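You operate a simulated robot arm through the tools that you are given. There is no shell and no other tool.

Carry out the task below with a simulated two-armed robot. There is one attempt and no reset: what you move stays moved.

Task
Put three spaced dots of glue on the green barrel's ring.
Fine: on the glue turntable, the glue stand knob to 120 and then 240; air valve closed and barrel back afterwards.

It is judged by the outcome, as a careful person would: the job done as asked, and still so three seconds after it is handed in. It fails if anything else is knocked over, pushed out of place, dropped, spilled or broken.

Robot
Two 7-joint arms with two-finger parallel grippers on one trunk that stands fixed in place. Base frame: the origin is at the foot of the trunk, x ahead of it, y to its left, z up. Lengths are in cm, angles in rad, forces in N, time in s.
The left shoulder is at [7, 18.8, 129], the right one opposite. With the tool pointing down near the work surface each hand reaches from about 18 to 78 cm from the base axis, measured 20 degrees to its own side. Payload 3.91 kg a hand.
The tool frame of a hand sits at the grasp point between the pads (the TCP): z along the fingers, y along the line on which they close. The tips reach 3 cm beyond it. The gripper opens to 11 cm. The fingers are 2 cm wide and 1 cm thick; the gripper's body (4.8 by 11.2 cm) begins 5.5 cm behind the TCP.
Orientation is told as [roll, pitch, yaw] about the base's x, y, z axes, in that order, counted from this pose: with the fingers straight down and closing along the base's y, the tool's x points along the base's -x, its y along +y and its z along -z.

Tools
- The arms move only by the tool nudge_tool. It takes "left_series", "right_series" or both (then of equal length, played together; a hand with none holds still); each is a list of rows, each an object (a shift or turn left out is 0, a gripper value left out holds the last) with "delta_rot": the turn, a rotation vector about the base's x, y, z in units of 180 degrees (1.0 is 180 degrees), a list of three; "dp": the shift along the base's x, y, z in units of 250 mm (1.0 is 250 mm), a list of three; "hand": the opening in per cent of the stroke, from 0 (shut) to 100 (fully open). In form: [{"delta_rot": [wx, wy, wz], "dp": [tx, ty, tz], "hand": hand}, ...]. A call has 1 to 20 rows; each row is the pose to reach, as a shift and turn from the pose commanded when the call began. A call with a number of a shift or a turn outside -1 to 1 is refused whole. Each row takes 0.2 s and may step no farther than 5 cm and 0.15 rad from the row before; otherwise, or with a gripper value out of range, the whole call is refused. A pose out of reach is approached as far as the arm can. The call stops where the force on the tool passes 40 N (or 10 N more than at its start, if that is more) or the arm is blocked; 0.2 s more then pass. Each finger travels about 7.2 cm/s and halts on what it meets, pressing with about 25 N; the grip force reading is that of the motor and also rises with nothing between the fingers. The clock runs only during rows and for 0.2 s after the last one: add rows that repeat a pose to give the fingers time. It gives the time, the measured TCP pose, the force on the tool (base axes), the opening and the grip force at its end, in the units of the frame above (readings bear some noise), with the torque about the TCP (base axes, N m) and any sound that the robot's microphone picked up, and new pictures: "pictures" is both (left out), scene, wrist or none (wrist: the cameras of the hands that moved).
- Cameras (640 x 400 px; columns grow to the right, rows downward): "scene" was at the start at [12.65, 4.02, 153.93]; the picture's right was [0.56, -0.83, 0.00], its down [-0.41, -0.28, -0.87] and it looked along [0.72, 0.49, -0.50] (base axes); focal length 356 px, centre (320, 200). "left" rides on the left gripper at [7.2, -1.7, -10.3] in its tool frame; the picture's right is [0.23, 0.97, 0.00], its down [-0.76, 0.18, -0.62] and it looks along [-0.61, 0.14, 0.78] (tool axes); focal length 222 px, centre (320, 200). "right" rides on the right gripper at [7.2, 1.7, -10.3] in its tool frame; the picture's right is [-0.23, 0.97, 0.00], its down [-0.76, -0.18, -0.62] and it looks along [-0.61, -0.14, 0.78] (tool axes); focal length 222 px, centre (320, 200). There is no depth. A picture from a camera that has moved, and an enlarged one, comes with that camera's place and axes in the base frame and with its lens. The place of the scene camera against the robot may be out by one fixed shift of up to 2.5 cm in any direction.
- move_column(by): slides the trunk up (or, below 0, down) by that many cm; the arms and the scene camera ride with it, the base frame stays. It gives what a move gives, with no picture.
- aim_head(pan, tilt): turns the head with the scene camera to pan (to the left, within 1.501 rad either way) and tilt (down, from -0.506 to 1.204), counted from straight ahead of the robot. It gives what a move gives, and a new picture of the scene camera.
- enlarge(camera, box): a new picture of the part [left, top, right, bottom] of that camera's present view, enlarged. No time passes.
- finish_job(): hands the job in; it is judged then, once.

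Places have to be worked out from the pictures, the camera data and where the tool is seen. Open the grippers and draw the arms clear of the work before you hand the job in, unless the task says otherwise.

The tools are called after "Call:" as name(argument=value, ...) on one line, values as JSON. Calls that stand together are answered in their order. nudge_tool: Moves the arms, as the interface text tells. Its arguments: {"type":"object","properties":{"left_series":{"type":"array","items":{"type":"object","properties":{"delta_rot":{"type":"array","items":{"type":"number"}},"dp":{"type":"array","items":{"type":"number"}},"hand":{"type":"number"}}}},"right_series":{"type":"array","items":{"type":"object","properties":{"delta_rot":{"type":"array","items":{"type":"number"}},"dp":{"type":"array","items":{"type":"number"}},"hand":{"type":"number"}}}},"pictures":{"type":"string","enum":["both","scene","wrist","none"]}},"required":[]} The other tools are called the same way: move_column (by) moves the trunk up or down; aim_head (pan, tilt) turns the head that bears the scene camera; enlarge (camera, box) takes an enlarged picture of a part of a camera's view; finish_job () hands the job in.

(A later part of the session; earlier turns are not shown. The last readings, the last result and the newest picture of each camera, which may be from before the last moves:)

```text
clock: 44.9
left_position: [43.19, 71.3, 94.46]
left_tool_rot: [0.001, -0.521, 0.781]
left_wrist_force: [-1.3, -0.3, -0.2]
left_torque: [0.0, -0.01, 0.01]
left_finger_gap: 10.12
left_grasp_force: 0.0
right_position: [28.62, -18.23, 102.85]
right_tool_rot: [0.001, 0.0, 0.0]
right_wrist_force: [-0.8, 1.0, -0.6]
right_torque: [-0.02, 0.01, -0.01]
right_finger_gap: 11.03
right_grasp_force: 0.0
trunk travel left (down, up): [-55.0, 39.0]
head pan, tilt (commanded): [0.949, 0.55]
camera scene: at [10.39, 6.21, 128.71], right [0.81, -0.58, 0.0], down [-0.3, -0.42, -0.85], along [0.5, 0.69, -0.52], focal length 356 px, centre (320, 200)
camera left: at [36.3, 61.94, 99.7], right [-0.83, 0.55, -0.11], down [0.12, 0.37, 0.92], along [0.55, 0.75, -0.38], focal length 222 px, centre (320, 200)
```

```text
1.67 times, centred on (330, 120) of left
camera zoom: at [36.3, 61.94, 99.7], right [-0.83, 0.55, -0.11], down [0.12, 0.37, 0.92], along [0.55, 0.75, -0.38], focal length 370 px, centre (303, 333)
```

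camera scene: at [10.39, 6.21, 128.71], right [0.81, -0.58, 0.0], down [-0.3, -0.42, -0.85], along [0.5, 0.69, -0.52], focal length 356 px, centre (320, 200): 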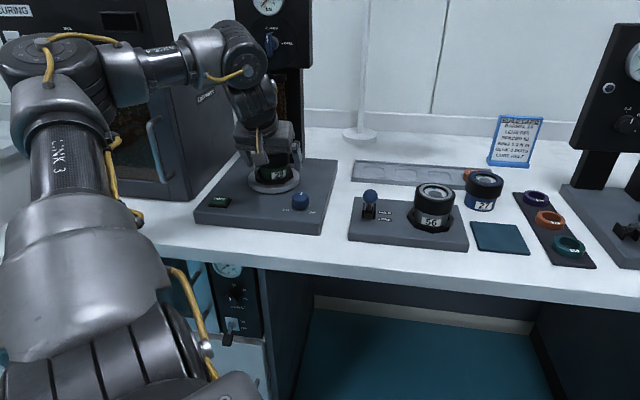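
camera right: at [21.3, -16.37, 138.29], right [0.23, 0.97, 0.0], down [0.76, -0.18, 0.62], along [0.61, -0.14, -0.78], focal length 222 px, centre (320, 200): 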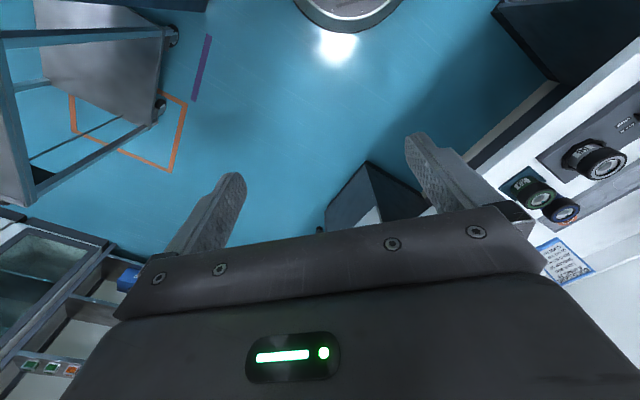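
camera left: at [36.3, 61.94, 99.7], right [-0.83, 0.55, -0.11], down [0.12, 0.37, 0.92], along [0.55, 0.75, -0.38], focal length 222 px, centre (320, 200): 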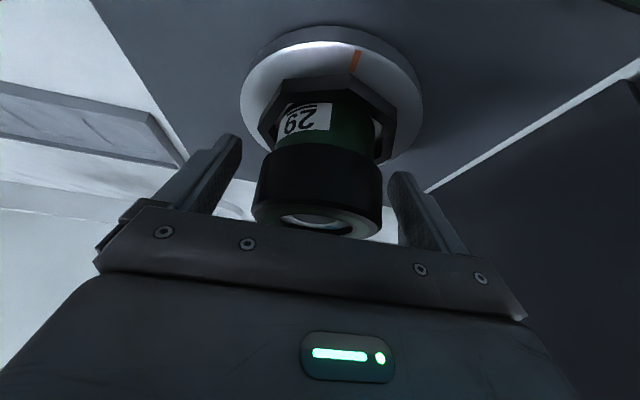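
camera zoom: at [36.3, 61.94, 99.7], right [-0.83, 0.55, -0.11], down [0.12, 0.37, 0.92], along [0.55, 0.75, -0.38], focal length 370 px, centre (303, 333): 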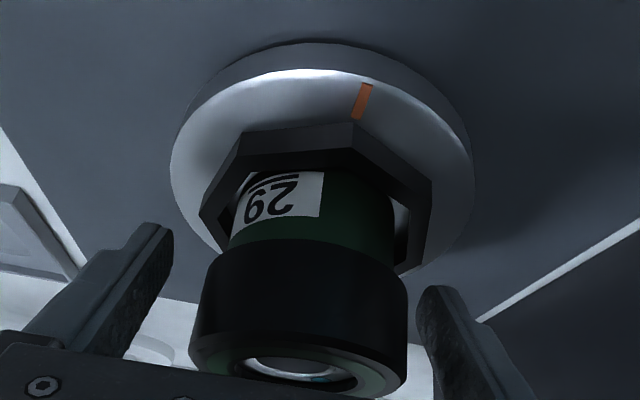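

The barrel stands upright in the nest and is released. I'll back the hand off along the approach direction and up toward valve height.

Call:
nudge_tool(left_series=[{"dp": [-0.01, -0.01, 0.02]}, {"dp": [-0.05, -0.05, 0.08]}, {"dp": [-0.12, -0.12, 0.16]}, {"dp": [-0.2, -0.2, 0.26]}, {"dp": [-0.28, -0.28, 0.38]}, {"dp": [-0.34, -0.34, 0.5]}, {"dp": [-0.38, -0.38, 0.6]}, {"dp": [-0.38, -0.38, 0.68]}, {"dp": [-0.38, -0.38, 0.68]}], pictures="both")

```text
clock: 46.9
left_position: [33.59, 61.76, 111.24]
left_tool_rot: [0.001, -0.521, 0.781]
left_wrist_force: [-0.1, 0.6, 0.6]
left_torque: [0.01, 0.01, 0.01]
left_finger_gap: 10.13
left_grasp_force: 0.0
right_position: [28.55, -18.18, 102.93]
right_tool_rot: [0.0, 0.0, 0.001]
right_wrist_force: [-0.2, 0.6, 0.1]
right_torque: [0.0, 0.05, -0.01]
right_finger_gap: 11.0
right_grasp_force: 0.1
trunk travel left (down, up): [-55.0, 39.0]
head pan, tilt (commanded): [0.949, 0.55]
camera scene: at [10.4, 6.26, 128.7], right [0.81, -0.58, 0.0], down [-0.3, -0.43, -0.85], along [0.5, 0.69, -0.52], focal length 356 px, centre (320, 200)
camera left: at [26.77, 52.44, 116.61], right [-0.83, 0.55, -0.11], down [0.12, 0.37, 0.92], along [0.55, 0.75, -0.38], focal length 222 px, centre (320, 200)
```

scene: 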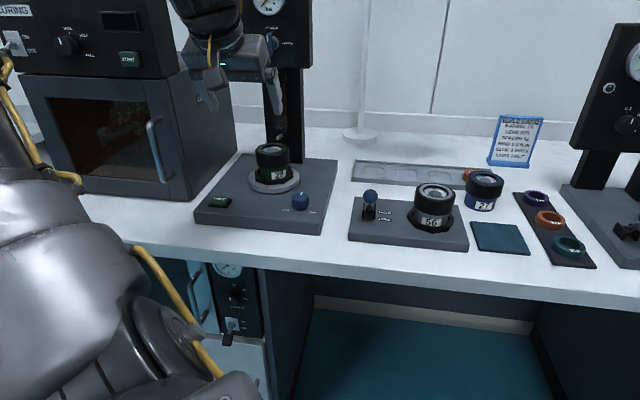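
left: 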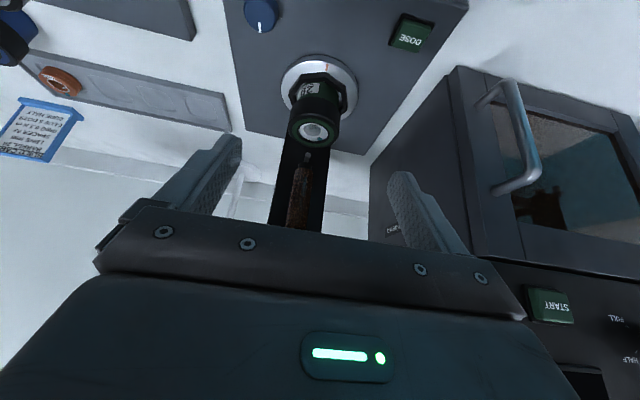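

The barrel remains seated. I'll tilt the fingers up toward horizontal (another 45°) and raise the head view to see the air valve.

Call:
nudge_tool(left_series=[{"delta_rot": [0.032, -0.032, 0]}, {"delta_rot": [0.064, -0.0644, 0]}, {"delta_rot": [0.096, -0.0966, 0]}, {"delta_rot": [0.128, -0.1288, 0]}, {"delta_rot": [0.16, -0.161, 0]}, {"delta_rot": [0.1763, -0.1774, 0]}, {"delta_rot": [0.1763, -0.1774, 0]}], pictures="wrist")

Call:
aim_head(pan=1.0, tilt=0.3)

```text
clock: 48.5
left_position: [33.67, 61.89, 111.18]
left_tool_rot: [-0.003, -1.309, 0.782]
left_wrist_force: [-0.3, -1.5, -0.1]
left_torque: [-0.02, 0.04, -0.05]
left_finger_gap: 10.14
left_grasp_force: 0.1
right_position: [28.57, -18.15, 102.86]
right_tool_rot: [0.0, 0.002, 0.0]
right_wrist_force: [-0.4, -0.2, 0.0]
right_torque: [0.0, 0.0, 0.0]
right_finger_gap: 10.99
right_grasp_force: 0.1
trunk travel left (down, up): [-55.0, 39.0]
head pan, tilt (commanded): [0.949, 0.55]
camera left: at [26.43, 52.21, 106.94], right [-0.73, 0.65, -0.22], down [-0.41, -0.16, 0.9], along [0.55, 0.74, 0.38], focal length 222 px, centre (320, 200)
```

left: 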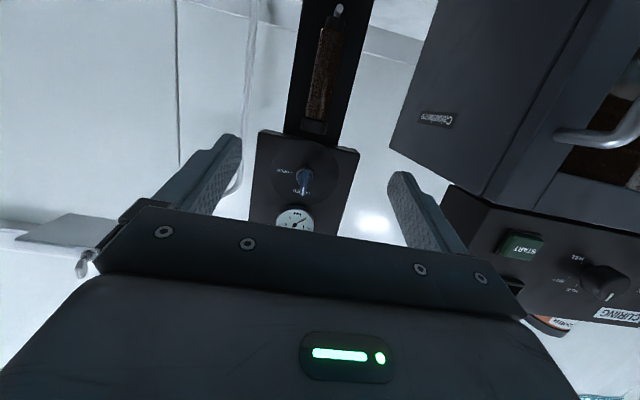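

```text
clock: 49.3
left_position: [33.69, 61.63, 111.35]
left_tool_rot: [0.001, -1.306, 0.78]
left_wrist_force: [0.6, -0.4, 0.0]
left_torque: [-0.02, -0.01, 0.03]
left_finger_gap: 10.12
left_grasp_force: 0.1
right_position: [28.62, -18.12, 102.9]
right_tool_rot: [-0.002, -0.001, 0.001]
right_wrist_force: [0.8, 0.1, -0.3]
right_torque: [-0.01, -0.03, 0.01]
right_finger_gap: 10.99
right_grasp_force: 0.1
trunk travel left (down, up): [-55.0, 39.0]
head pan, tilt (commanded): [1.0, 0.3]
camera scene: at [10.23, 6.77, 131.0], right [0.84, -0.54, 0.0], down [-0.16, -0.25, -0.95], along [0.52, 0.8, -0.3], focal length 356 px, centre (320, 200)
```

scene: 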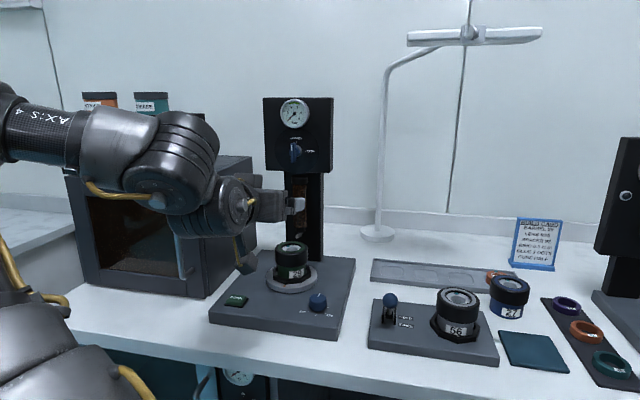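

The valve is now visible in both views. I'll enlarge them to locate its centre and handle.

Call:
enlarge(camera="left", box=[250, 120, 370, 240])

Call:
enlarge(camera="scene", box=[250, 90, 350, 190])

Call:
enlarge(camera="scene", box=[200, 170, 360, 320])

```text
3.33 times, centred on (310, 180) of left
camera zoom: at [26.47, 52.15, 106.98], right [-0.73, 0.65, -0.22], down [-0.41, -0.16, 0.9], along [0.55, 0.74, 0.38], focal length 740 px, centre (353, 267)
```

zoom: 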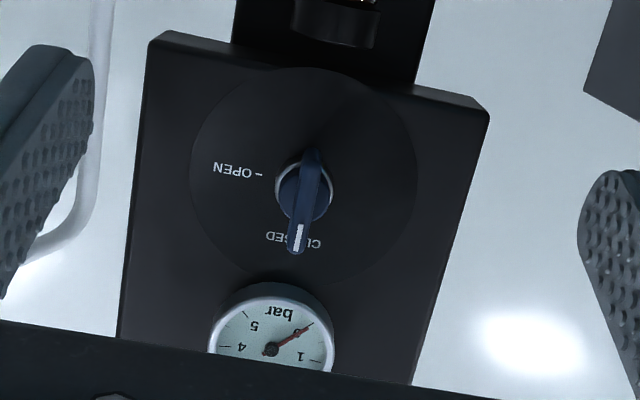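

```text
4.00 times, centred on (300, 140) of scene
camera zoom: at [10.23, 6.77, 131.0], right [0.84, -0.54, 0.0], down [-0.16, -0.25, -0.95], along [0.52, 0.8, -0.3], focal length 1425 px, centre (400, 440)
```

zoom: 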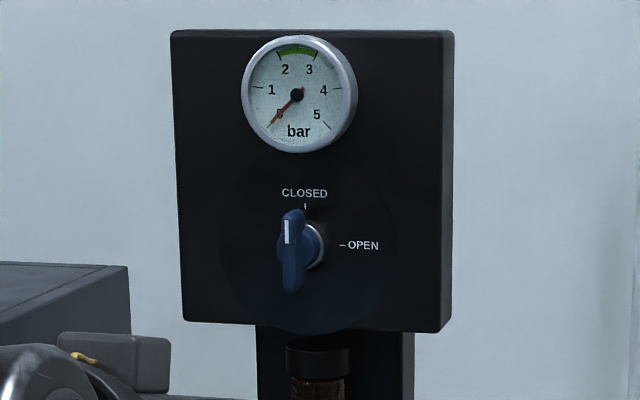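

```text
2.67 times, centred on (280, 245) of scene
camera zoom: at [10.23, 6.77, 131.0], right [0.84, -0.54, 0.0], down [-0.16, -0.25, -0.95], along [0.52, 0.8, -0.3], focal length 950 px, centre (427, 80)
```

zoom: 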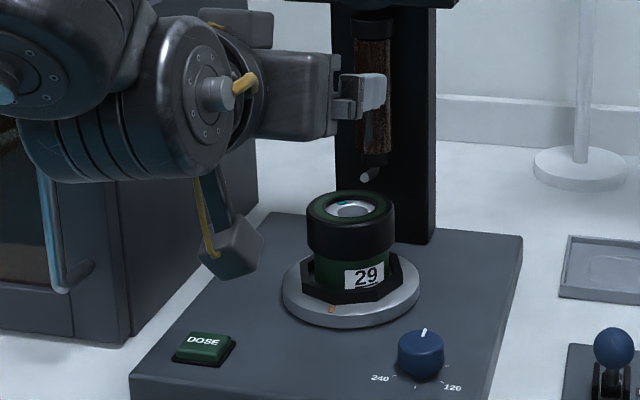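

Triangulating puts the valve base at about 20 cm ahead of the TCP along the bench direction, z ≈ 116.5, centred laterally on the stand. I'll level the fingers fully and move up to that height, still ~12 cm short of it.

Call:
nudge_tool(left_series=[{"dp": [0.03, 0.03, 0.05], "delta_rot": [0.02, -0.02, 0]}, {"dp": [0.06, 0.06, 0.11], "delta_rot": [0.04, -0.0402, 0]}, {"dp": [0.1, 0.1, 0.17], "delta_rot": [0.0588, -0.0591, 0]}, {"dp": [0.13, 0.128, 0.212], "delta_rot": [0.0588, -0.0591, 0]}, {"dp": [0.13, 0.128, 0.212], "delta_rot": [0.0588, -0.0591, 0]}], pictures="both")

Call:
enlarge(camera="left", box=[240, 80, 400, 240])

Call:
enlarge(camera="scene", box=[230, 90, 350, 190])

```text
clock: 50.5
left_position: [36.92, 64.9, 116.63]
left_tool_rot: [0.393, -1.57, 0.391]
left_wrist_force: [-0.5, -0.4, -0.2]
left_torque: [0.03, 0.01, -0.01]
left_finger_gap: 10.11
left_grasp_force: 0.1
right_position: [28.6, -18.16, 102.76]
right_tool_rot: [-0.001, -0.001, 0.0]
right_wrist_force: [0.7, -0.1, -1.0]
right_torque: [0.0, 0.02, 0.03]
right_finger_gap: 11.03
right_grasp_force: 0.0
trunk travel left (down, up): [-55.0, 39.0]
head pan, tilt (commanded): [1.0, 0.3]
camera scene: at [10.21, 6.79, 131.0], right [0.84, -0.54, 0.0], down [-0.16, -0.25, -0.96], along [0.52, 0.8, -0.3], focal length 356 px, centre (320, 200)
camera left: at [30.85, 56.38, 109.38], right [-0.69, 0.69, -0.23], down [-0.57, -0.31, 0.76], along [0.46, 0.65, 0.61], focal length 222 px, centre (320, 200)
```

scene: 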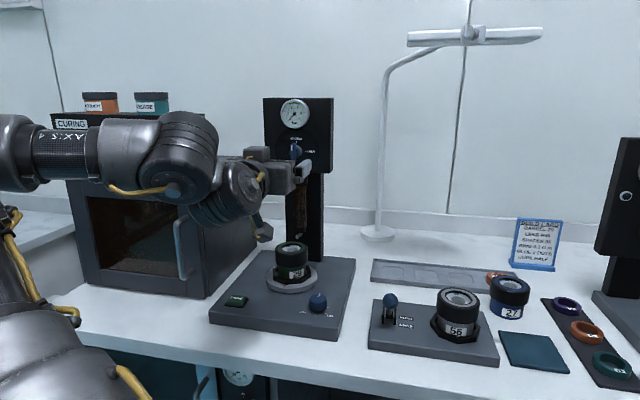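
left: 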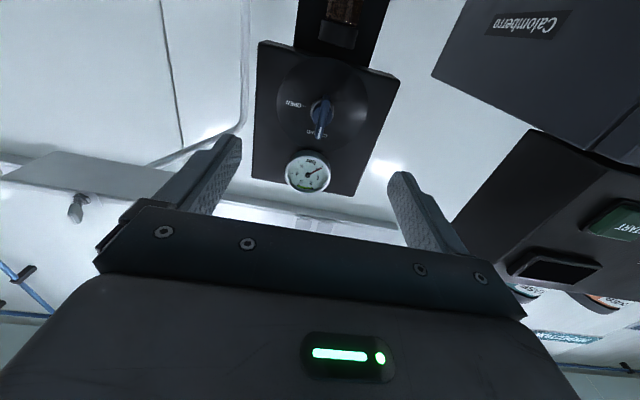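

```text
2.50 times, centred on (320, 160) of left
camera zoom: at [30.85, 56.38, 109.38], right [-0.69, 0.69, -0.23], down [-0.57, -0.31, 0.76], along [0.46, 0.65, 0.61], focal length 555 px, centre (320, 300)
```

zoom: 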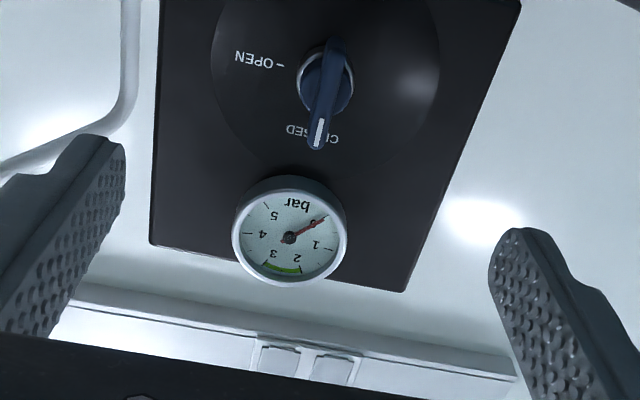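

```text
4.00 times, centred on (290, 140) of scene
camera zoom: at [10.21, 6.79, 131.0], right [0.84, -0.54, 0.0], down [-0.16, -0.25, -0.96], along [0.52, 0.8, -0.3], focal length 1425 px, centre (440, 440)
```

zoom: 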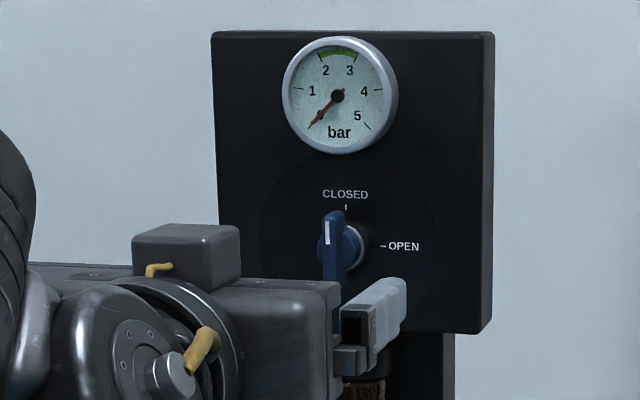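

Two wrist views intersect at the valve base: about 15 cm ahead of the TCP, handle centre at z ≈ 117 and ~0.3 cm to the left, with the handle front ~2.4 cm off the panel. I'll advance until the tips are just short of the handle and re-check.

Call:
nudge_tool(left_series=[{"dp": [0.04, 0.05, 0.014], "hand": 60}, {"dp": [0.1, 0.11, 0.014], "hand": 50}, {"dp": [0.16, 0.17, 0.014], "hand": 50}, {"dp": [0.205, 0.22, 0.014], "hand": 50}, {"dp": [0.22, 0.236, 0.014], "hand": 50}, {"dp": [0.22, 0.236, 0.014], "hand": 50}], pictures="both")

Call:
enlarge(camera="left", box=[240, 60, 400, 220])

Call:
enlarge(camera="scene", box=[230, 90, 350, 190])

```text
clock: 51.9
left_position: [42.39, 70.86, 116.77]
left_tool_rot: [0.606, -1.57, 0.177]
left_wrist_force: [-0.2, 0.8, 0.5]
left_torque: [-0.01, 0.0, 0.0]
left_finger_gap: 5.5
left_grasp_force: 0.1
right_position: [28.57, -18.19, 102.85]
right_tool_rot: [0.0, 0.001, -0.001]
right_wrist_force: [0.3, -0.7, 0.0]
right_torque: [0.0, -0.01, -0.01]
right_finger_gap: 10.98
right_grasp_force: 0.0
trunk travel left (down, up): [-55.0, 39.0]
head pan, tilt (commanded): [1.0, 0.3]
camera scene: at [10.21, 6.78, 131.0], right [0.84, -0.54, 0.0], down [-0.16, -0.25, -0.96], along [0.52, 0.8, -0.3], focal length 356 px, centre (320, 200)
camera left: at [36.17, 62.35, 109.68], right [-0.69, 0.69, -0.23], down [-0.57, -0.31, 0.76], along [0.46, 0.65, 0.61], focal length 222 px, centre (320, 200)
```

scene: 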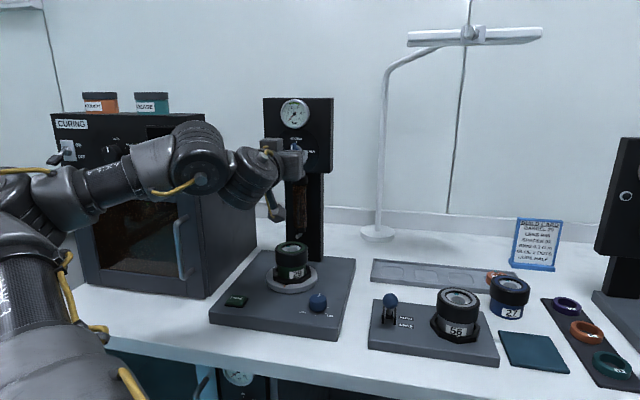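
left: 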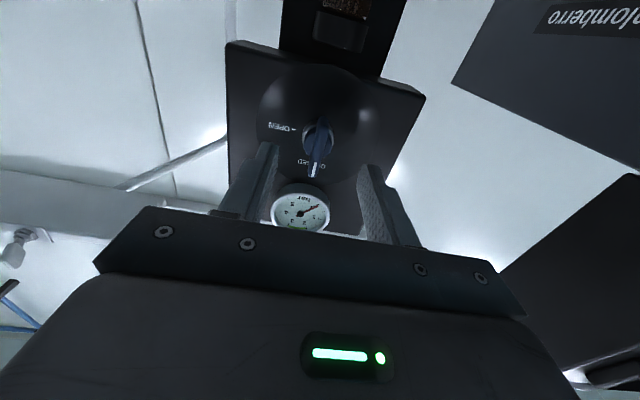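

```text
2.50 times, centred on (320, 140) of left
camera zoom: at [36.17, 62.35, 109.68], right [-0.69, 0.69, -0.23], down [-0.57, -0.31, 0.76], along [0.46, 0.65, 0.61], focal length 555 px, centre (320, 350)
```

zoom: 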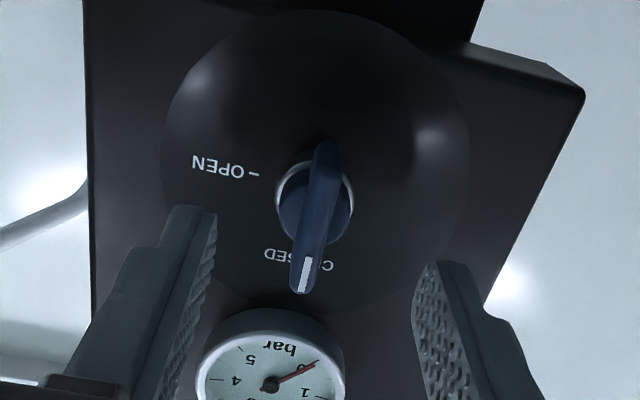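

```text
4.00 times, centred on (290, 140) of scene
camera zoom: at [10.21, 6.78, 131.0], right [0.84, -0.54, 0.0], down [-0.16, -0.25, -0.96], along [0.52, 0.8, -0.3], focal length 1425 px, centre (440, 440)
```

zoom: 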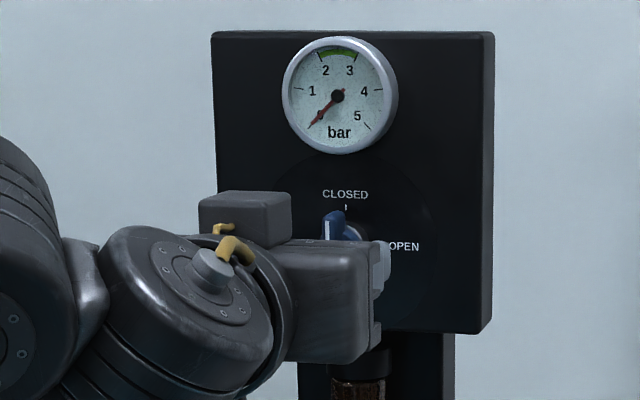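

The valve pivot is refined to z ≈ 117.1, with the handle front about 4.4 cm ahead of the TCP and well centred between the fingers. I'll advance 3 cm so the pads overlap the handle without touching the panel.

Call:
nudge_tool(left_series=[{"dp": [0.03, 0.027, 0.006]}, {"dp": [0.06, 0.055, 0.012]}, {"dp": [0.088, 0.082, 0.012]}, {"dp": [0.088, 0.082, 0.012]}], pictures="wrist")

Call:
enlarge(camera="left", box=[240, 60, 400, 220])

```text
clock: 52.9
left_position: [44.49, 73.01, 117.22]
left_tool_rot: [0.586, -1.571, 0.195]
left_wrist_force: [0.3, -0.4, 0.5]
left_torque: [0.01, 0.03, -0.01]
left_finger_gap: 5.49
left_grasp_force: 0.0
right_position: [28.49, -18.13, 102.9]
right_tool_rot: [0.001, 0.001, 0.0]
right_wrist_force: [0.2, 0.0, 0.4]
right_torque: [-0.03, -0.02, -0.01]
right_finger_gap: 10.98
right_grasp_force: 0.1
trunk travel left (down, up): [-55.0, 39.0]
head pan, tilt (commanded): [1.0, 0.3]
camera left: at [38.38, 64.31, 110.03], right [-0.69, 0.69, -0.23], down [-0.57, -0.31, 0.76], along [0.46, 0.65, 0.61], focal length 222 px, centre (320, 200)
```

left: 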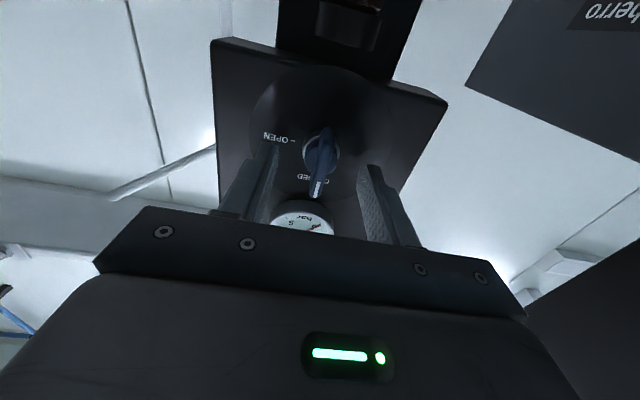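

```text
2.50 times, centred on (320, 140) of left
camera zoom: at [38.38, 64.31, 110.03], right [-0.69, 0.69, -0.23], down [-0.57, -0.31, 0.76], along [0.46, 0.65, 0.61], focal length 555 px, centre (320, 350)
```

zoom: 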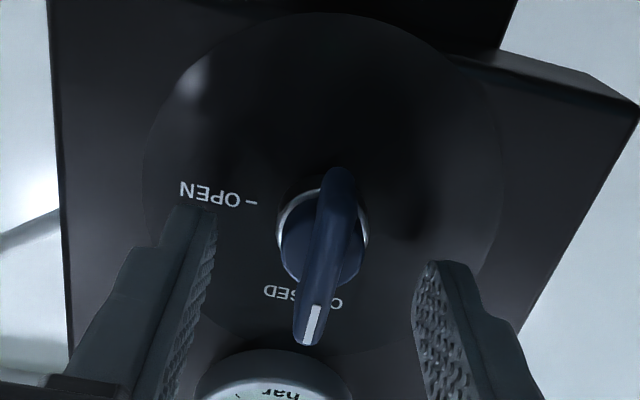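

The handle is centred between the pads. Now I'll close on it.

Call:
nudge_tool(left_series=[{"hand": 35}, {"hand": 20}, {"hand": 10}, {"hand": 0}, {"hand": 0}, {"hand": 0}], pictures="wrist")

Call:
enlarge(camera="left", box=[240, 60, 400, 220])

```text
clock: 54.3
left_position: [44.59, 72.87, 117.2]
left_tool_rot: [0.674, -1.568, 0.106]
left_wrist_force: [0.6, -0.6, -0.7]
left_torque: [0.1, -0.16, 0.32]
left_finger_gap: 0.82
left_grasp_force: 45.1
right_position: [28.56, -18.16, 102.79]
right_tool_rot: [0.0, 0.001, 0.0]
right_wrist_force: [0.9, -0.3, 0.5]
right_torque: [0.01, 0.0, -0.04]
right_finger_gap: 11.01
right_grasp_force: 0.0
trunk travel left (down, up): [-55.0, 39.0]
head pan, tilt (commanded): [1.0, 0.3]
camera left: at [38.41, 64.29, 110.0], right [-0.69, 0.69, -0.23], down [-0.57, -0.31, 0.76], along [0.46, 0.65, 0.61], focal length 222 px, centre (320, 200)
```

left: 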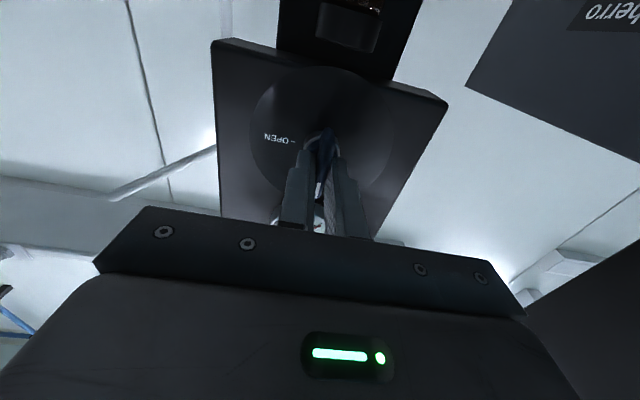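

```text
2.50 times, centred on (320, 140) of left
camera zoom: at [38.41, 64.29, 110.0], right [-0.69, 0.69, -0.23], down [-0.57, -0.31, 0.76], along [0.46, 0.65, 0.61], focal length 555 px, centre (320, 350)
```

zoom: 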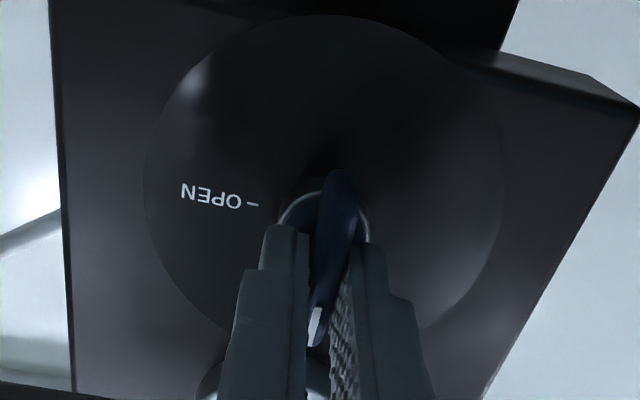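

Handle gripped (0.82 cm gap). OPEN lies to the right, so I'll rotate about the approach axis clockwise by 45° first and check the response.

Call:
nudge_tool(left_series=[{"delta_rot": [0.0284, 0.0282, 0]}, {"delta_rot": [0.0568, 0.0564, 0]}, {"delta_rot": [0.0851, 0.0846, 0]}, {"delta_rot": [0.1135, 0.1128, 0]}, {"delta_rot": [0.1419, 0.1409, 0]}, {"delta_rot": [0.1774, 0.1762, 0]}, {"delta_rot": [0.1774, 0.1762, 0]}], pictures="both")

Call:
enlarge(camera="scene", box=[230, 90, 350, 190])

```text
refused: row 6 steps farther than a row can; nothing moved
```

```text
4.00 times, centred on (290, 140) of scene
camera zoom: at [10.23, 6.77, 131.0], right [0.84, -0.54, 0.0], down [-0.16, -0.25, -0.96], along [0.52, 0.8, -0.3], focal length 1425 px, centre (440, 440)
```

zoom: 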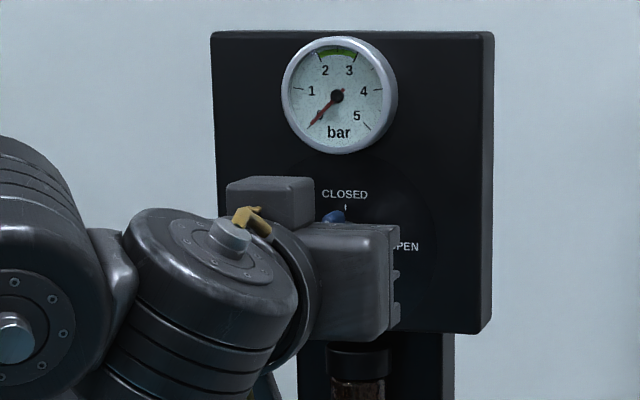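

The last step was slightly too large, so nothing moved. I'll resend with even 0.04-unit steps.

Call:
nudge_tool(left_series=[{"delta_rot": [0.0284, 0.0282, 0]}, {"delta_rot": [0.0568, 0.0564, 0]}, {"delta_rot": [0.0851, 0.0846, 0]}, {"delta_rot": [0.1135, 0.1128, 0]}, {"delta_rot": [0.1419, 0.1409, 0]}, {"delta_rot": [0.1703, 0.1691, 0]}, {"delta_rot": [0.1774, 0.1762, 0]}, {"delta_rot": [0.1774, 0.1762, 0]}], pictures="both")

Call:
enlarge(camera="scene", box=[230, 90, 350, 190])

```text
clock: 56.2
left_position: [44.84, 72.67, 117.27]
left_tool_rot: [1.563, -0.778, -0.786]
left_wrist_force: [-2.5, -8.9, -5.5]
left_torque: [0.41, -0.42, 0.57]
left_finger_gap: 0.84
left_grasp_force: 45.3
right_position: [28.57, -18.33, 102.83]
right_tool_rot: [0.001, 0.0, 0.002]
right_wrist_force: [-0.4, 1.0, 0.2]
right_torque: [-0.03, -0.01, 0.04]
right_finger_gap: 11.0
right_grasp_force: 0.0
trunk travel left (down, up): [-55.0, 39.0]
head pan, tilt (commanded): [1.0, 0.3]
stopped in row 8 (left hand): the force on the tool passed its limit at 42 N (the readings are from after the stop); the commanded pose is now the measured one
camera scene: at [10.2, 6.67, 131.06], right [0.84, -0.54, 0.0], down [-0.16, -0.25, -0.96], along [0.52, 0.8, -0.3], focal length 356 px, centre (320, 200)
camera left: at [34.6, 68.12, 110.88], right [-0.59, 0.6, 0.53], down [-0.15, -0.73, 0.66], along [0.79, 0.31, 0.52], focal length 222 px, centre (320, 200)
```

scene: 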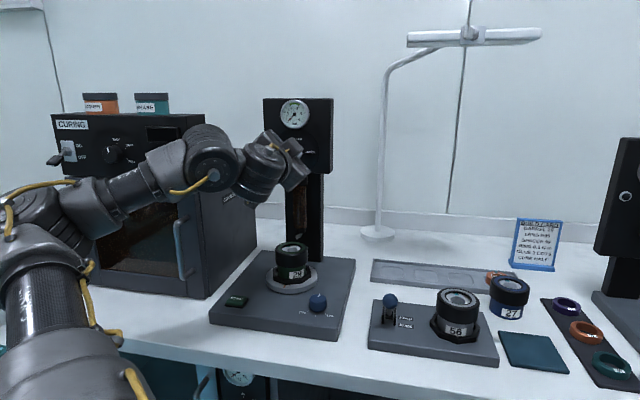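
left: 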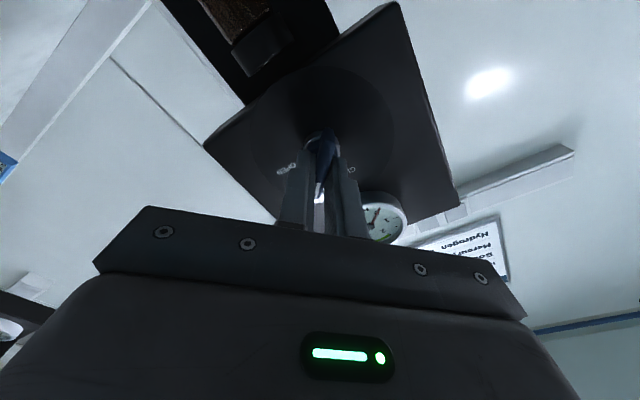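

```text
4.00 times, centred on (290, 140) of scene
camera zoom: at [10.2, 6.67, 131.06], right [0.84, -0.54, 0.0], down [-0.16, -0.25, -0.96], along [0.52, 0.8, -0.3], focal length 1425 px, centre (440, 440)
```

zoom: 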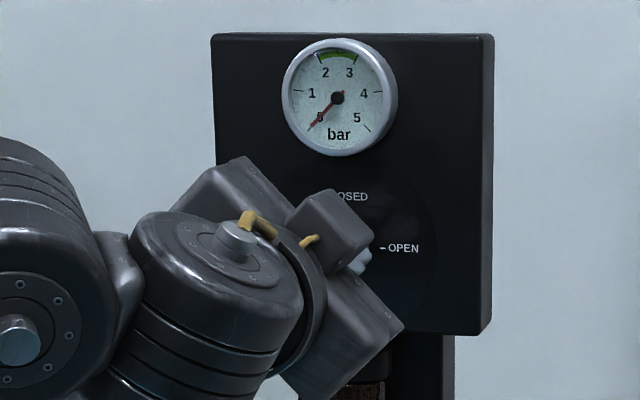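

The handle turned about 45° before the side force built up to 42 N, then the command reset. I'll look closely at how the handle sits between the pads before continuing.

Call:
enlarge(camera="left", box=[230, 90, 410, 230])

```text
2.86 times, centred on (320, 160) of left
camera zoom: at [34.6, 68.12, 110.88], right [-0.59, 0.6, 0.53], down [-0.15, -0.73, 0.66], along [0.79, 0.31, 0.52], focal length 635 px, centre (320, 314)
```

zoom: 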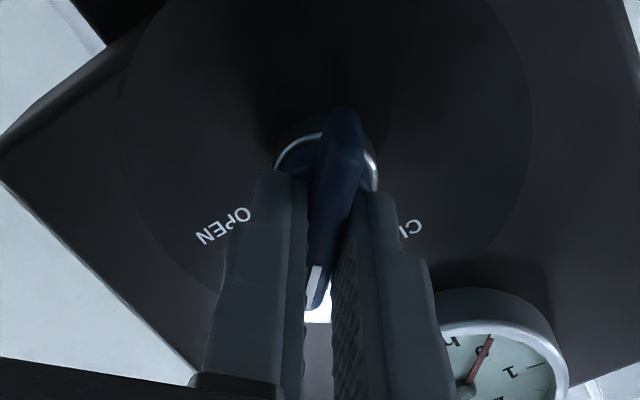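

The handle has followed to about 45° with the pivot only ~2 mm off the TCP. I'll continue the remaining 45° in smaller steps while shifting 2 mm left to recentre on the pivot.

Call:
nudge_tool(left_series=[{"dp": [-0.002, 0.002, 0], "delta_rot": [0.0213, 0.0211, 0]}, {"dp": [-0.004, 0.004, 0], "delta_rot": [0.0426, 0.0423, 0]}, {"dp": [-0.0056, 0.0057, 0], "delta_rot": [0.0639, 0.0634, 0]}, {"dp": [-0.0056, 0.0057, 0], "delta_rot": [0.0851, 0.0846, 0]}, {"dp": [-0.0056, 0.0057, 0], "delta_rot": [0.1064, 0.1057, 0]}, {"dp": [-0.0056, 0.0057, 0], "delta_rot": [0.1277, 0.1268, 0]}], pictures="wrist")

Call:
enlarge(camera="left", box=[230, 90, 410, 230])

Call:
enlarge(camera="scene", box=[230, 90, 350, 190])

```text
clock: 57.6
left_position: [44.8, 72.54, 116.98]
left_tool_rot: [1.561, -0.209, -0.79]
left_wrist_force: [-4.3, -27.9, -26.1]
left_torque: [0.04, -0.21, 0.69]
left_finger_gap: 0.82
left_grasp_force: 45.2
right_position: [28.67, -18.49, 102.67]
right_tool_rot: [0.003, 0.001, 0.001]
right_wrist_force: [0.9, 0.1, 0.6]
right_torque: [0.01, 0.0, 0.01]
right_finger_gap: 10.98
right_grasp_force: 0.1
trunk travel left (down, up): [-55.0, 39.0]
head pan, tilt (commanded): [1.0, 0.3]
camera left: at [32.75, 70.01, 113.84], right [-0.29, 0.31, 0.91], down [0.06, -0.94, 0.34], along [0.95, 0.15, 0.26], focal length 222 px, centre (320, 200)
```

left: 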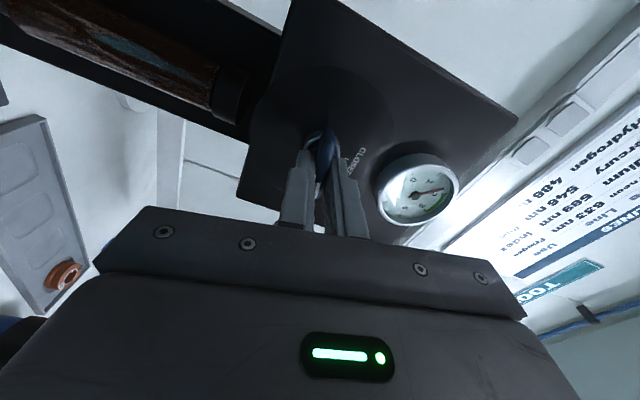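

```text
2.86 times, centred on (320, 160) of left
camera zoom: at [32.75, 70.01, 113.84], right [-0.29, 0.31, 0.91], down [0.06, -0.94, 0.34], along [0.95, 0.15, 0.26], focal length 635 px, centre (320, 314)
```

zoom: 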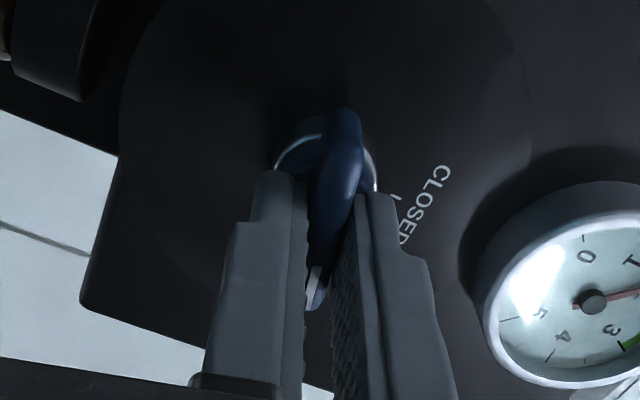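

```text
4.00 times, centred on (290, 140) of scene
camera zoom: at [10.35, 6.52, 130.99], right [0.84, -0.54, 0.0], down [-0.16, -0.25, -0.96], along [0.52, 0.8, -0.29], focal length 1425 px, centre (440, 440)
```

zoom: 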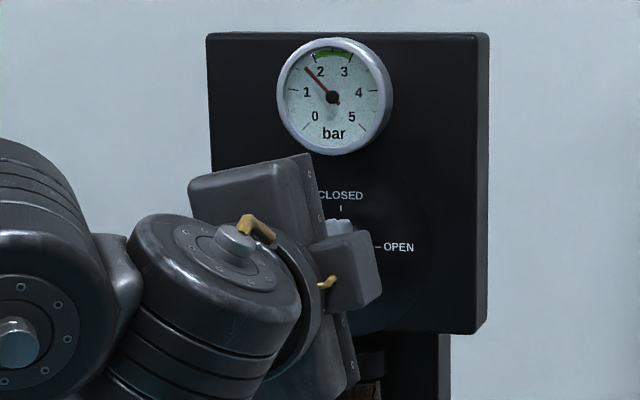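

Pressure is rising (about 1.7 bar) and the handle is near 78°. The side forces suggest the true pivot is about 0.5 cm lower, so I'll relieve that offset and finish the last 12° to OPEN.

Call:
nudge_tool(left_series=[{"dp": [0.005, -0.008, -0.009], "delta_rot": [0.0, 0.0, 0]}, {"dp": [0.0099, -0.0156, -0.018], "delta_rot": [0.01, 0.01, 0]}, {"dp": [0.0099, -0.0156, -0.018], "delta_rot": [0.03, 0.0298, 0]}, {"dp": [0.0099, -0.0156, -0.018], "delta_rot": [0.0497, 0.0493, 0]}, {"dp": [0.0099, -0.0156, -0.018], "delta_rot": [0.0497, 0.0493, 0]}], pictures="wrist")

Call:
enlarge(camera="left", box=[230, 90, 410, 230])

Call:
enlarge(camera="scene", box=[230, 90, 350, 190])

```text
clock: 58.8
left_position: [44.92, 72.6, 116.91]
left_tool_rot: [1.569, 0.004, -0.786]
left_wrist_force: [5.0, 0.0, 3.3]
left_torque: [0.2, -0.69, -0.56]
left_finger_gap: 0.81
left_grasp_force: 44.8
right_position: [28.7, -18.26, 102.84]
right_tool_rot: [0.001, 0.0, -0.001]
right_wrist_force: [0.5, 0.4, -0.7]
right_torque: [-0.01, 0.03, -0.01]
right_finger_gap: 11.01
right_grasp_force: 0.0
trunk travel left (down, up): [-55.0, 39.0]
head pan, tilt (commanded): [1.0, 0.3]
camera left: at [32.44, 70.3, 115.17], right [-0.16, 0.16, 0.97], down [0.1, -0.98, 0.18], along [0.98, 0.12, 0.14], focal length 222 px, centre (320, 200)
```

left: 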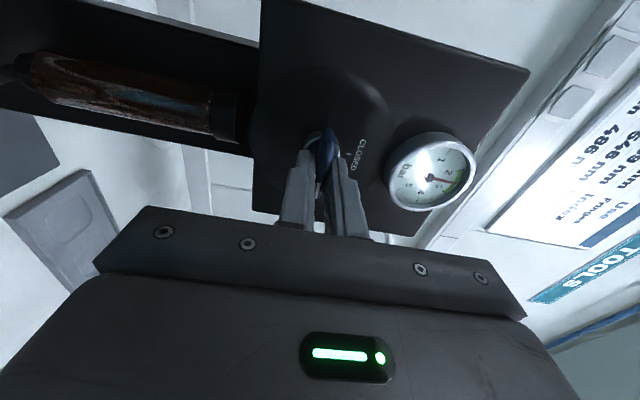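

```text
2.86 times, centred on (320, 160) of left
camera zoom: at [32.44, 70.3, 115.17], right [-0.16, 0.16, 0.97], down [0.1, -0.98, 0.18], along [0.98, 0.12, 0.14], focal length 635 px, centre (320, 314)
```

zoom: 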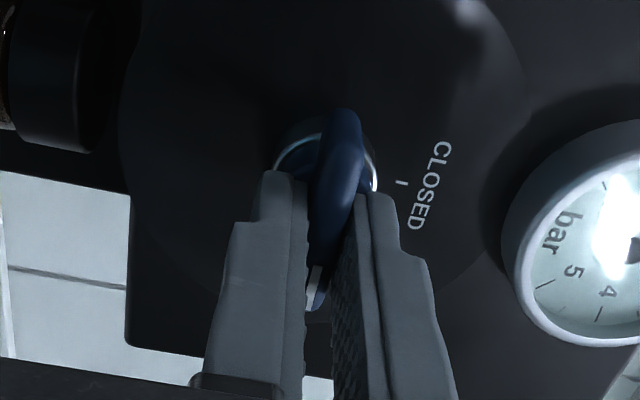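

```text
4.00 times, centred on (290, 140) of scene
camera zoom: at [10.29, 6.67, 131.02], right [0.84, -0.54, 0.0], down [-0.16, -0.25, -0.96], along [0.52, 0.8, -0.3], focal length 1425 px, centre (440, 440)
```

zoom: 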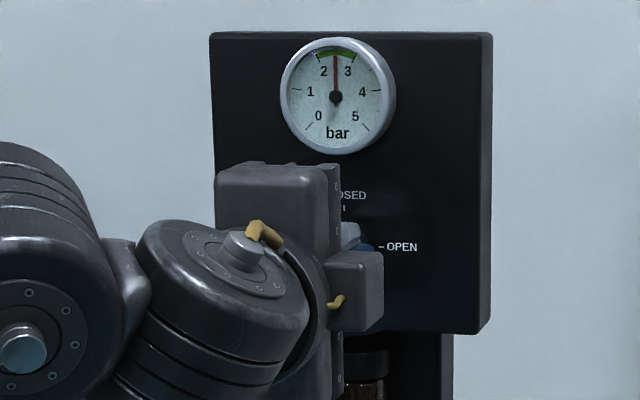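

The gauge reads about 2.5 bar in the green band and the handle points at OPEN with low residual force. I'll open the fingers only slightly (gauge is close above) and back straight out.

Call:
nudge_tool(left_series=[{"hand": 14}, {"hand": 22}, {"hand": 22}, {"dp": [-0.04, -0.04, 0], "hand": 22}, {"dp": [-0.1, -0.1, 0], "hand": 22}, {"dp": [-0.18, -0.18, 0], "hand": 22}, {"dp": [-0.26, -0.26, 0], "hand": 22}, {"dp": [-0.32, -0.32, 0], "hand": 22}, {"dp": [-0.32, -0.32, 0], "hand": 22}], pictures="both")

Call:
enlarge(camera="scene", box=[230, 90, 350, 190])

Call:
enlarge(camera="scene", box=[200, 170, 360, 320])

```text
clock: 60.8
left_position: [36.87, 64.7, 116.67]
left_tool_rot: [1.564, 0.007, -0.787]
left_wrist_force: [0.6, -0.6, 0.0]
left_torque: [0.01, 0.0, 0.0]
left_finger_gap: 2.41
left_grasp_force: 0.1
right_position: [28.53, -18.21, 102.83]
right_tool_rot: [-0.001, 0.001, 0.0]
right_wrist_force: [0.0, -0.2, -0.4]
right_torque: [-0.01, 0.02, 0.0]
right_finger_gap: 10.98
right_grasp_force: 0.1
trunk travel left (down, up): [-55.0, 39.0]
head pan, tilt (commanded): [1.0, 0.3]
camera scene: at [10.25, 6.81, 130.99], right [0.84, -0.54, 0.0], down [-0.16, -0.25, -0.95], along [0.52, 0.8, -0.3], focal length 356 px, centre (320, 200)
camera left: at [24.4, 62.47, 115.04], right [-0.15, 0.16, 0.97], down [0.1, -0.98, 0.18], along [0.98, 0.12, 0.13], focal length 222 px, centre (320, 200)
```

scene: 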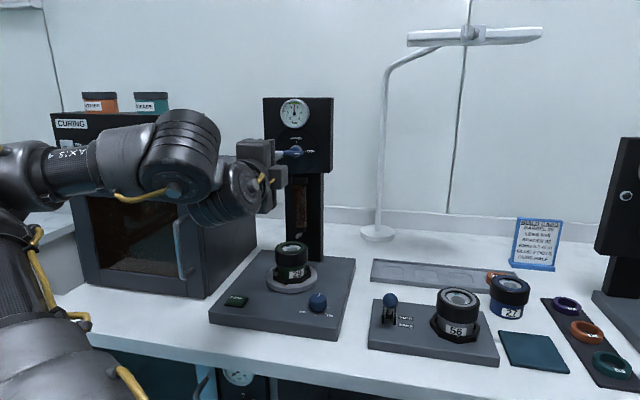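
left: 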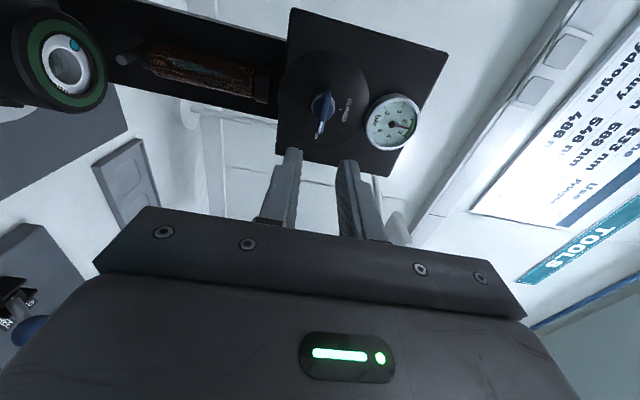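

```text
4.00 times, centred on (290, 140) of scene
camera zoom: at [10.25, 6.81, 130.99], right [0.84, -0.54, 0.0], down [-0.16, -0.25, -0.95], along [0.52, 0.8, -0.3], focal length 1425 px, centre (440, 440)
```

zoom: 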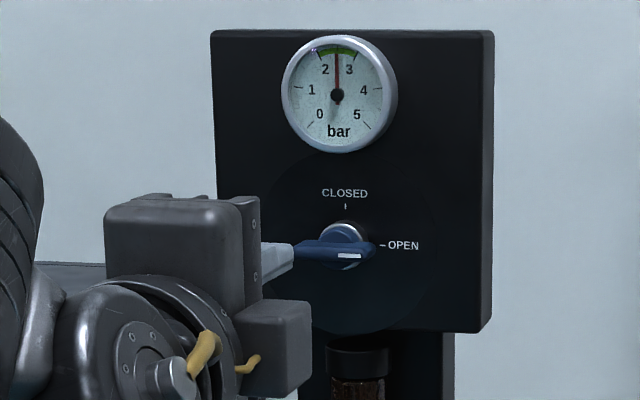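

```text
2.67 times, centred on (280, 245) of scene
camera zoom: at [10.25, 6.81, 130.99], right [0.84, -0.54, 0.0], down [-0.16, -0.25, -0.95], along [0.52, 0.8, -0.3], focal length 950 px, centre (427, 80)
```

zoom: 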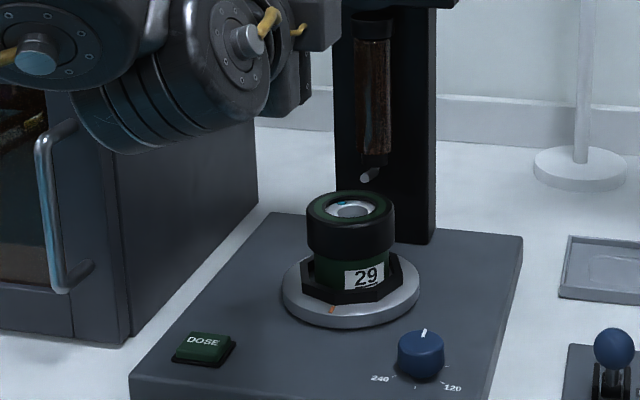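

Valve open, 2.5 bar, barrel undisturbed. Next is the DOSE button at 0°: I'll first roll the hand back 90° to its earlier attitude.

Call:
nudge_tool(left_series=[{"delta_rot": [-0.0312, -0.031, 0], "hand": 10}, {"delta_rot": [-0.0624, -0.062, 0], "hand": 0}, {"delta_rot": [-0.0936, -0.093, 0]}, {"delta_rot": [-0.1248, -0.124, 0]}, {"delta_rot": [-0.156, -0.155, 0]}, {"delta_rot": [-0.1872, -0.186, 0]}, {"delta_rot": [-0.2184, -0.217, 0]}, {"delta_rot": [-0.2496, -0.248, 0]}, {"delta_rot": [-0.2808, -0.279, 0]}, {"delta_rot": [-0.312, -0.31, 0]}, {"delta_rot": [-0.3432, -0.341, 0]}, {"delta_rot": [-0.3548, -0.3524, 0]}], pictures="none")

Call:
nudge_tool(left_series=[{"dp": [-0.02, 0.02, 0.0], "delta_rot": [-0.031, 0.0312, 0]}, {"dp": [-0.04, 0.04, 0.0], "delta_rot": [-0.062, 0.0624, 0]}, {"dp": [-0.07, 0.06, 0.0], "delta_rot": [-0.093, 0.0936, 0]}, {"dp": [-0.1, 0.08, 0.0], "delta_rot": [-0.124, 0.1248, 0]}, {"dp": [-0.13, 0.1, -0.05], "delta_rot": [-0.155, 0.156, 0]}, {"dp": [-0.16, 0.12, -0.1], "delta_rot": [-0.186, 0.1872, 0]}, {"dp": [-0.19, 0.14, -0.17], "delta_rot": [-0.217, 0.2184, 0]}, {"dp": [-0.22, 0.16, -0.24], "delta_rot": [-0.248, 0.2496, 0]}, {"dp": [-0.25, 0.18, -0.32], "delta_rot": [-0.279, 0.2808, 0]}, {"dp": [-0.28, 0.2, -0.4], "delta_rot": [-0.31, 0.312, 0]}, {"dp": [-0.288, 0.214, -0.48], "delta_rot": [-0.341, 0.3432, 0]}, {"dp": [-0.288, 0.214, -0.54], "delta_rot": [-0.3524, 0.3548, 0]}, {"dp": [-0.288, 0.214, -0.54], "delta_rot": [-0.3524, 0.3548, 0]}], pictures="both")

```text
clock: 63.4
left_position: [36.9, 64.58, 116.66]
left_tool_rot: [1.077, -1.567, -0.3]
left_wrist_force: [0.4, 0.5, -0.4]
left_torque: [0.02, -0.06, 0.02]
left_finger_gap: 0.0
left_grasp_force: 24.8
right_position: [28.66, -18.25, 102.85]
right_tool_rot: [0.0, 0.001, 0.001]
right_wrist_force: [0.9, 0.0, 0.0]
right_torque: [0.01, 0.0, 0.01]
right_finger_gap: 11.02
right_grasp_force: 0.1
trunk travel left (down, up): [-55.0, 39.0]
head pan, tilt (commanded): [1.0, 0.3]
```

```text
clock: 66.2
left_position: [29.56, 69.86, 103.08]
left_tool_rot: [-0.006, 0.002, 0.777]
left_wrist_force: [0.2, -0.1, 0.9]
left_torque: [0.01, 0.02, -0.01]
left_finger_gap: 0.0
left_grasp_force: 25.0
right_position: [28.54, -18.18, 102.83]
right_tool_rot: [0.001, 0.002, 0.001]
right_wrist_force: [0.1, 0.2, -0.9]
right_torque: [-0.02, -0.04, -0.01]
right_finger_gap: 11.0
right_grasp_force: 0.1
trunk travel left (down, up): [-55.0, 39.0]
head pan, tilt (commanded): [1.0, 0.3]
camera scene: at [10.22, 6.72, 131.01], right [0.84, -0.54, 0.0], down [-0.16, -0.25, -0.96], along [0.52, 0.8, -0.3], focal length 356 px, centre (320, 200)
camera left: at [25.67, 63.46, 113.49], right [-0.84, 0.54, 0.0], down [0.42, 0.66, 0.62], along [0.34, 0.52, -0.78], focal length 222 px, centre (320, 200)
```

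scene: 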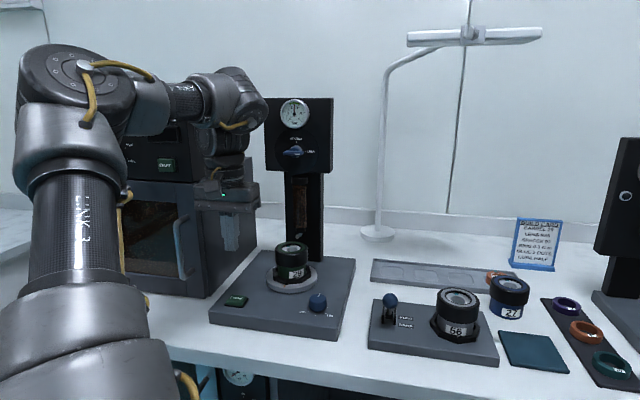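
left: 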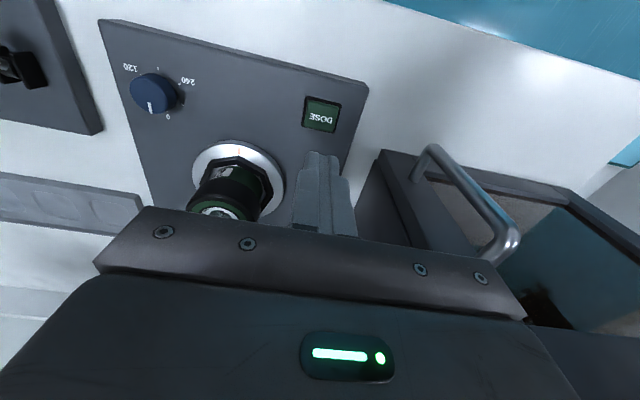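

The closed fingertips are directly above DOSE (button computed at (29.6, 70.0)). I'll zoom to verify before descending.

Call:
enlarge(camera="left", box=[250, 60, 410, 220])

Call:
enlarge(camera="left", box=[90, 30, 290, 230])

```text
2.50 times, centred on (330, 140) of left
camera zoom: at [25.67, 63.46, 113.49], right [-0.84, 0.54, 0.0], down [0.42, 0.66, 0.62], along [0.34, 0.52, -0.78], focal length 555 px, centre (295, 350)
```

zoom: 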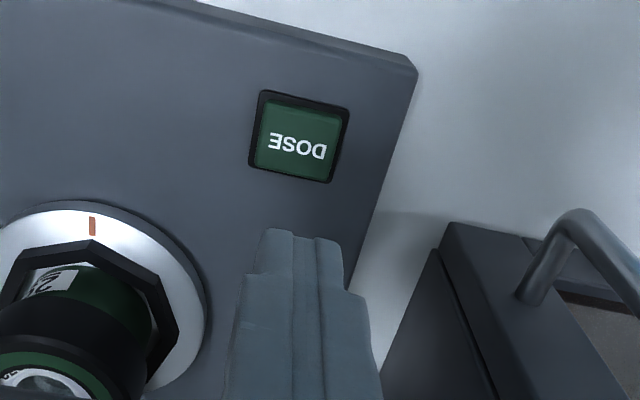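

```text
2.00 times, centred on (190, 130) of left
camera zoom: at [25.67, 63.46, 113.49], right [-0.84, 0.54, 0.0], down [0.42, 0.66, 0.62], along [0.34, 0.52, -0.78], focal length 444 px, centre (580, 340)
```

zoom: 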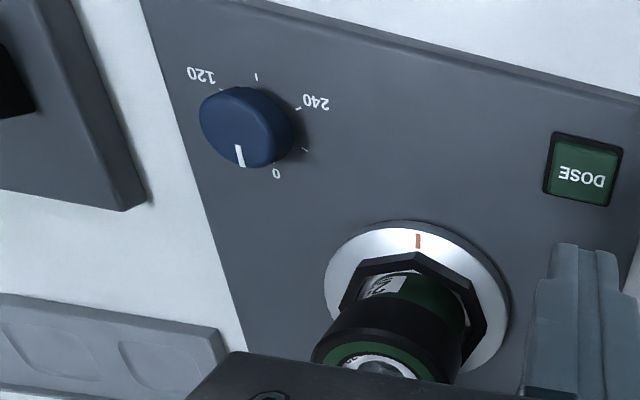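

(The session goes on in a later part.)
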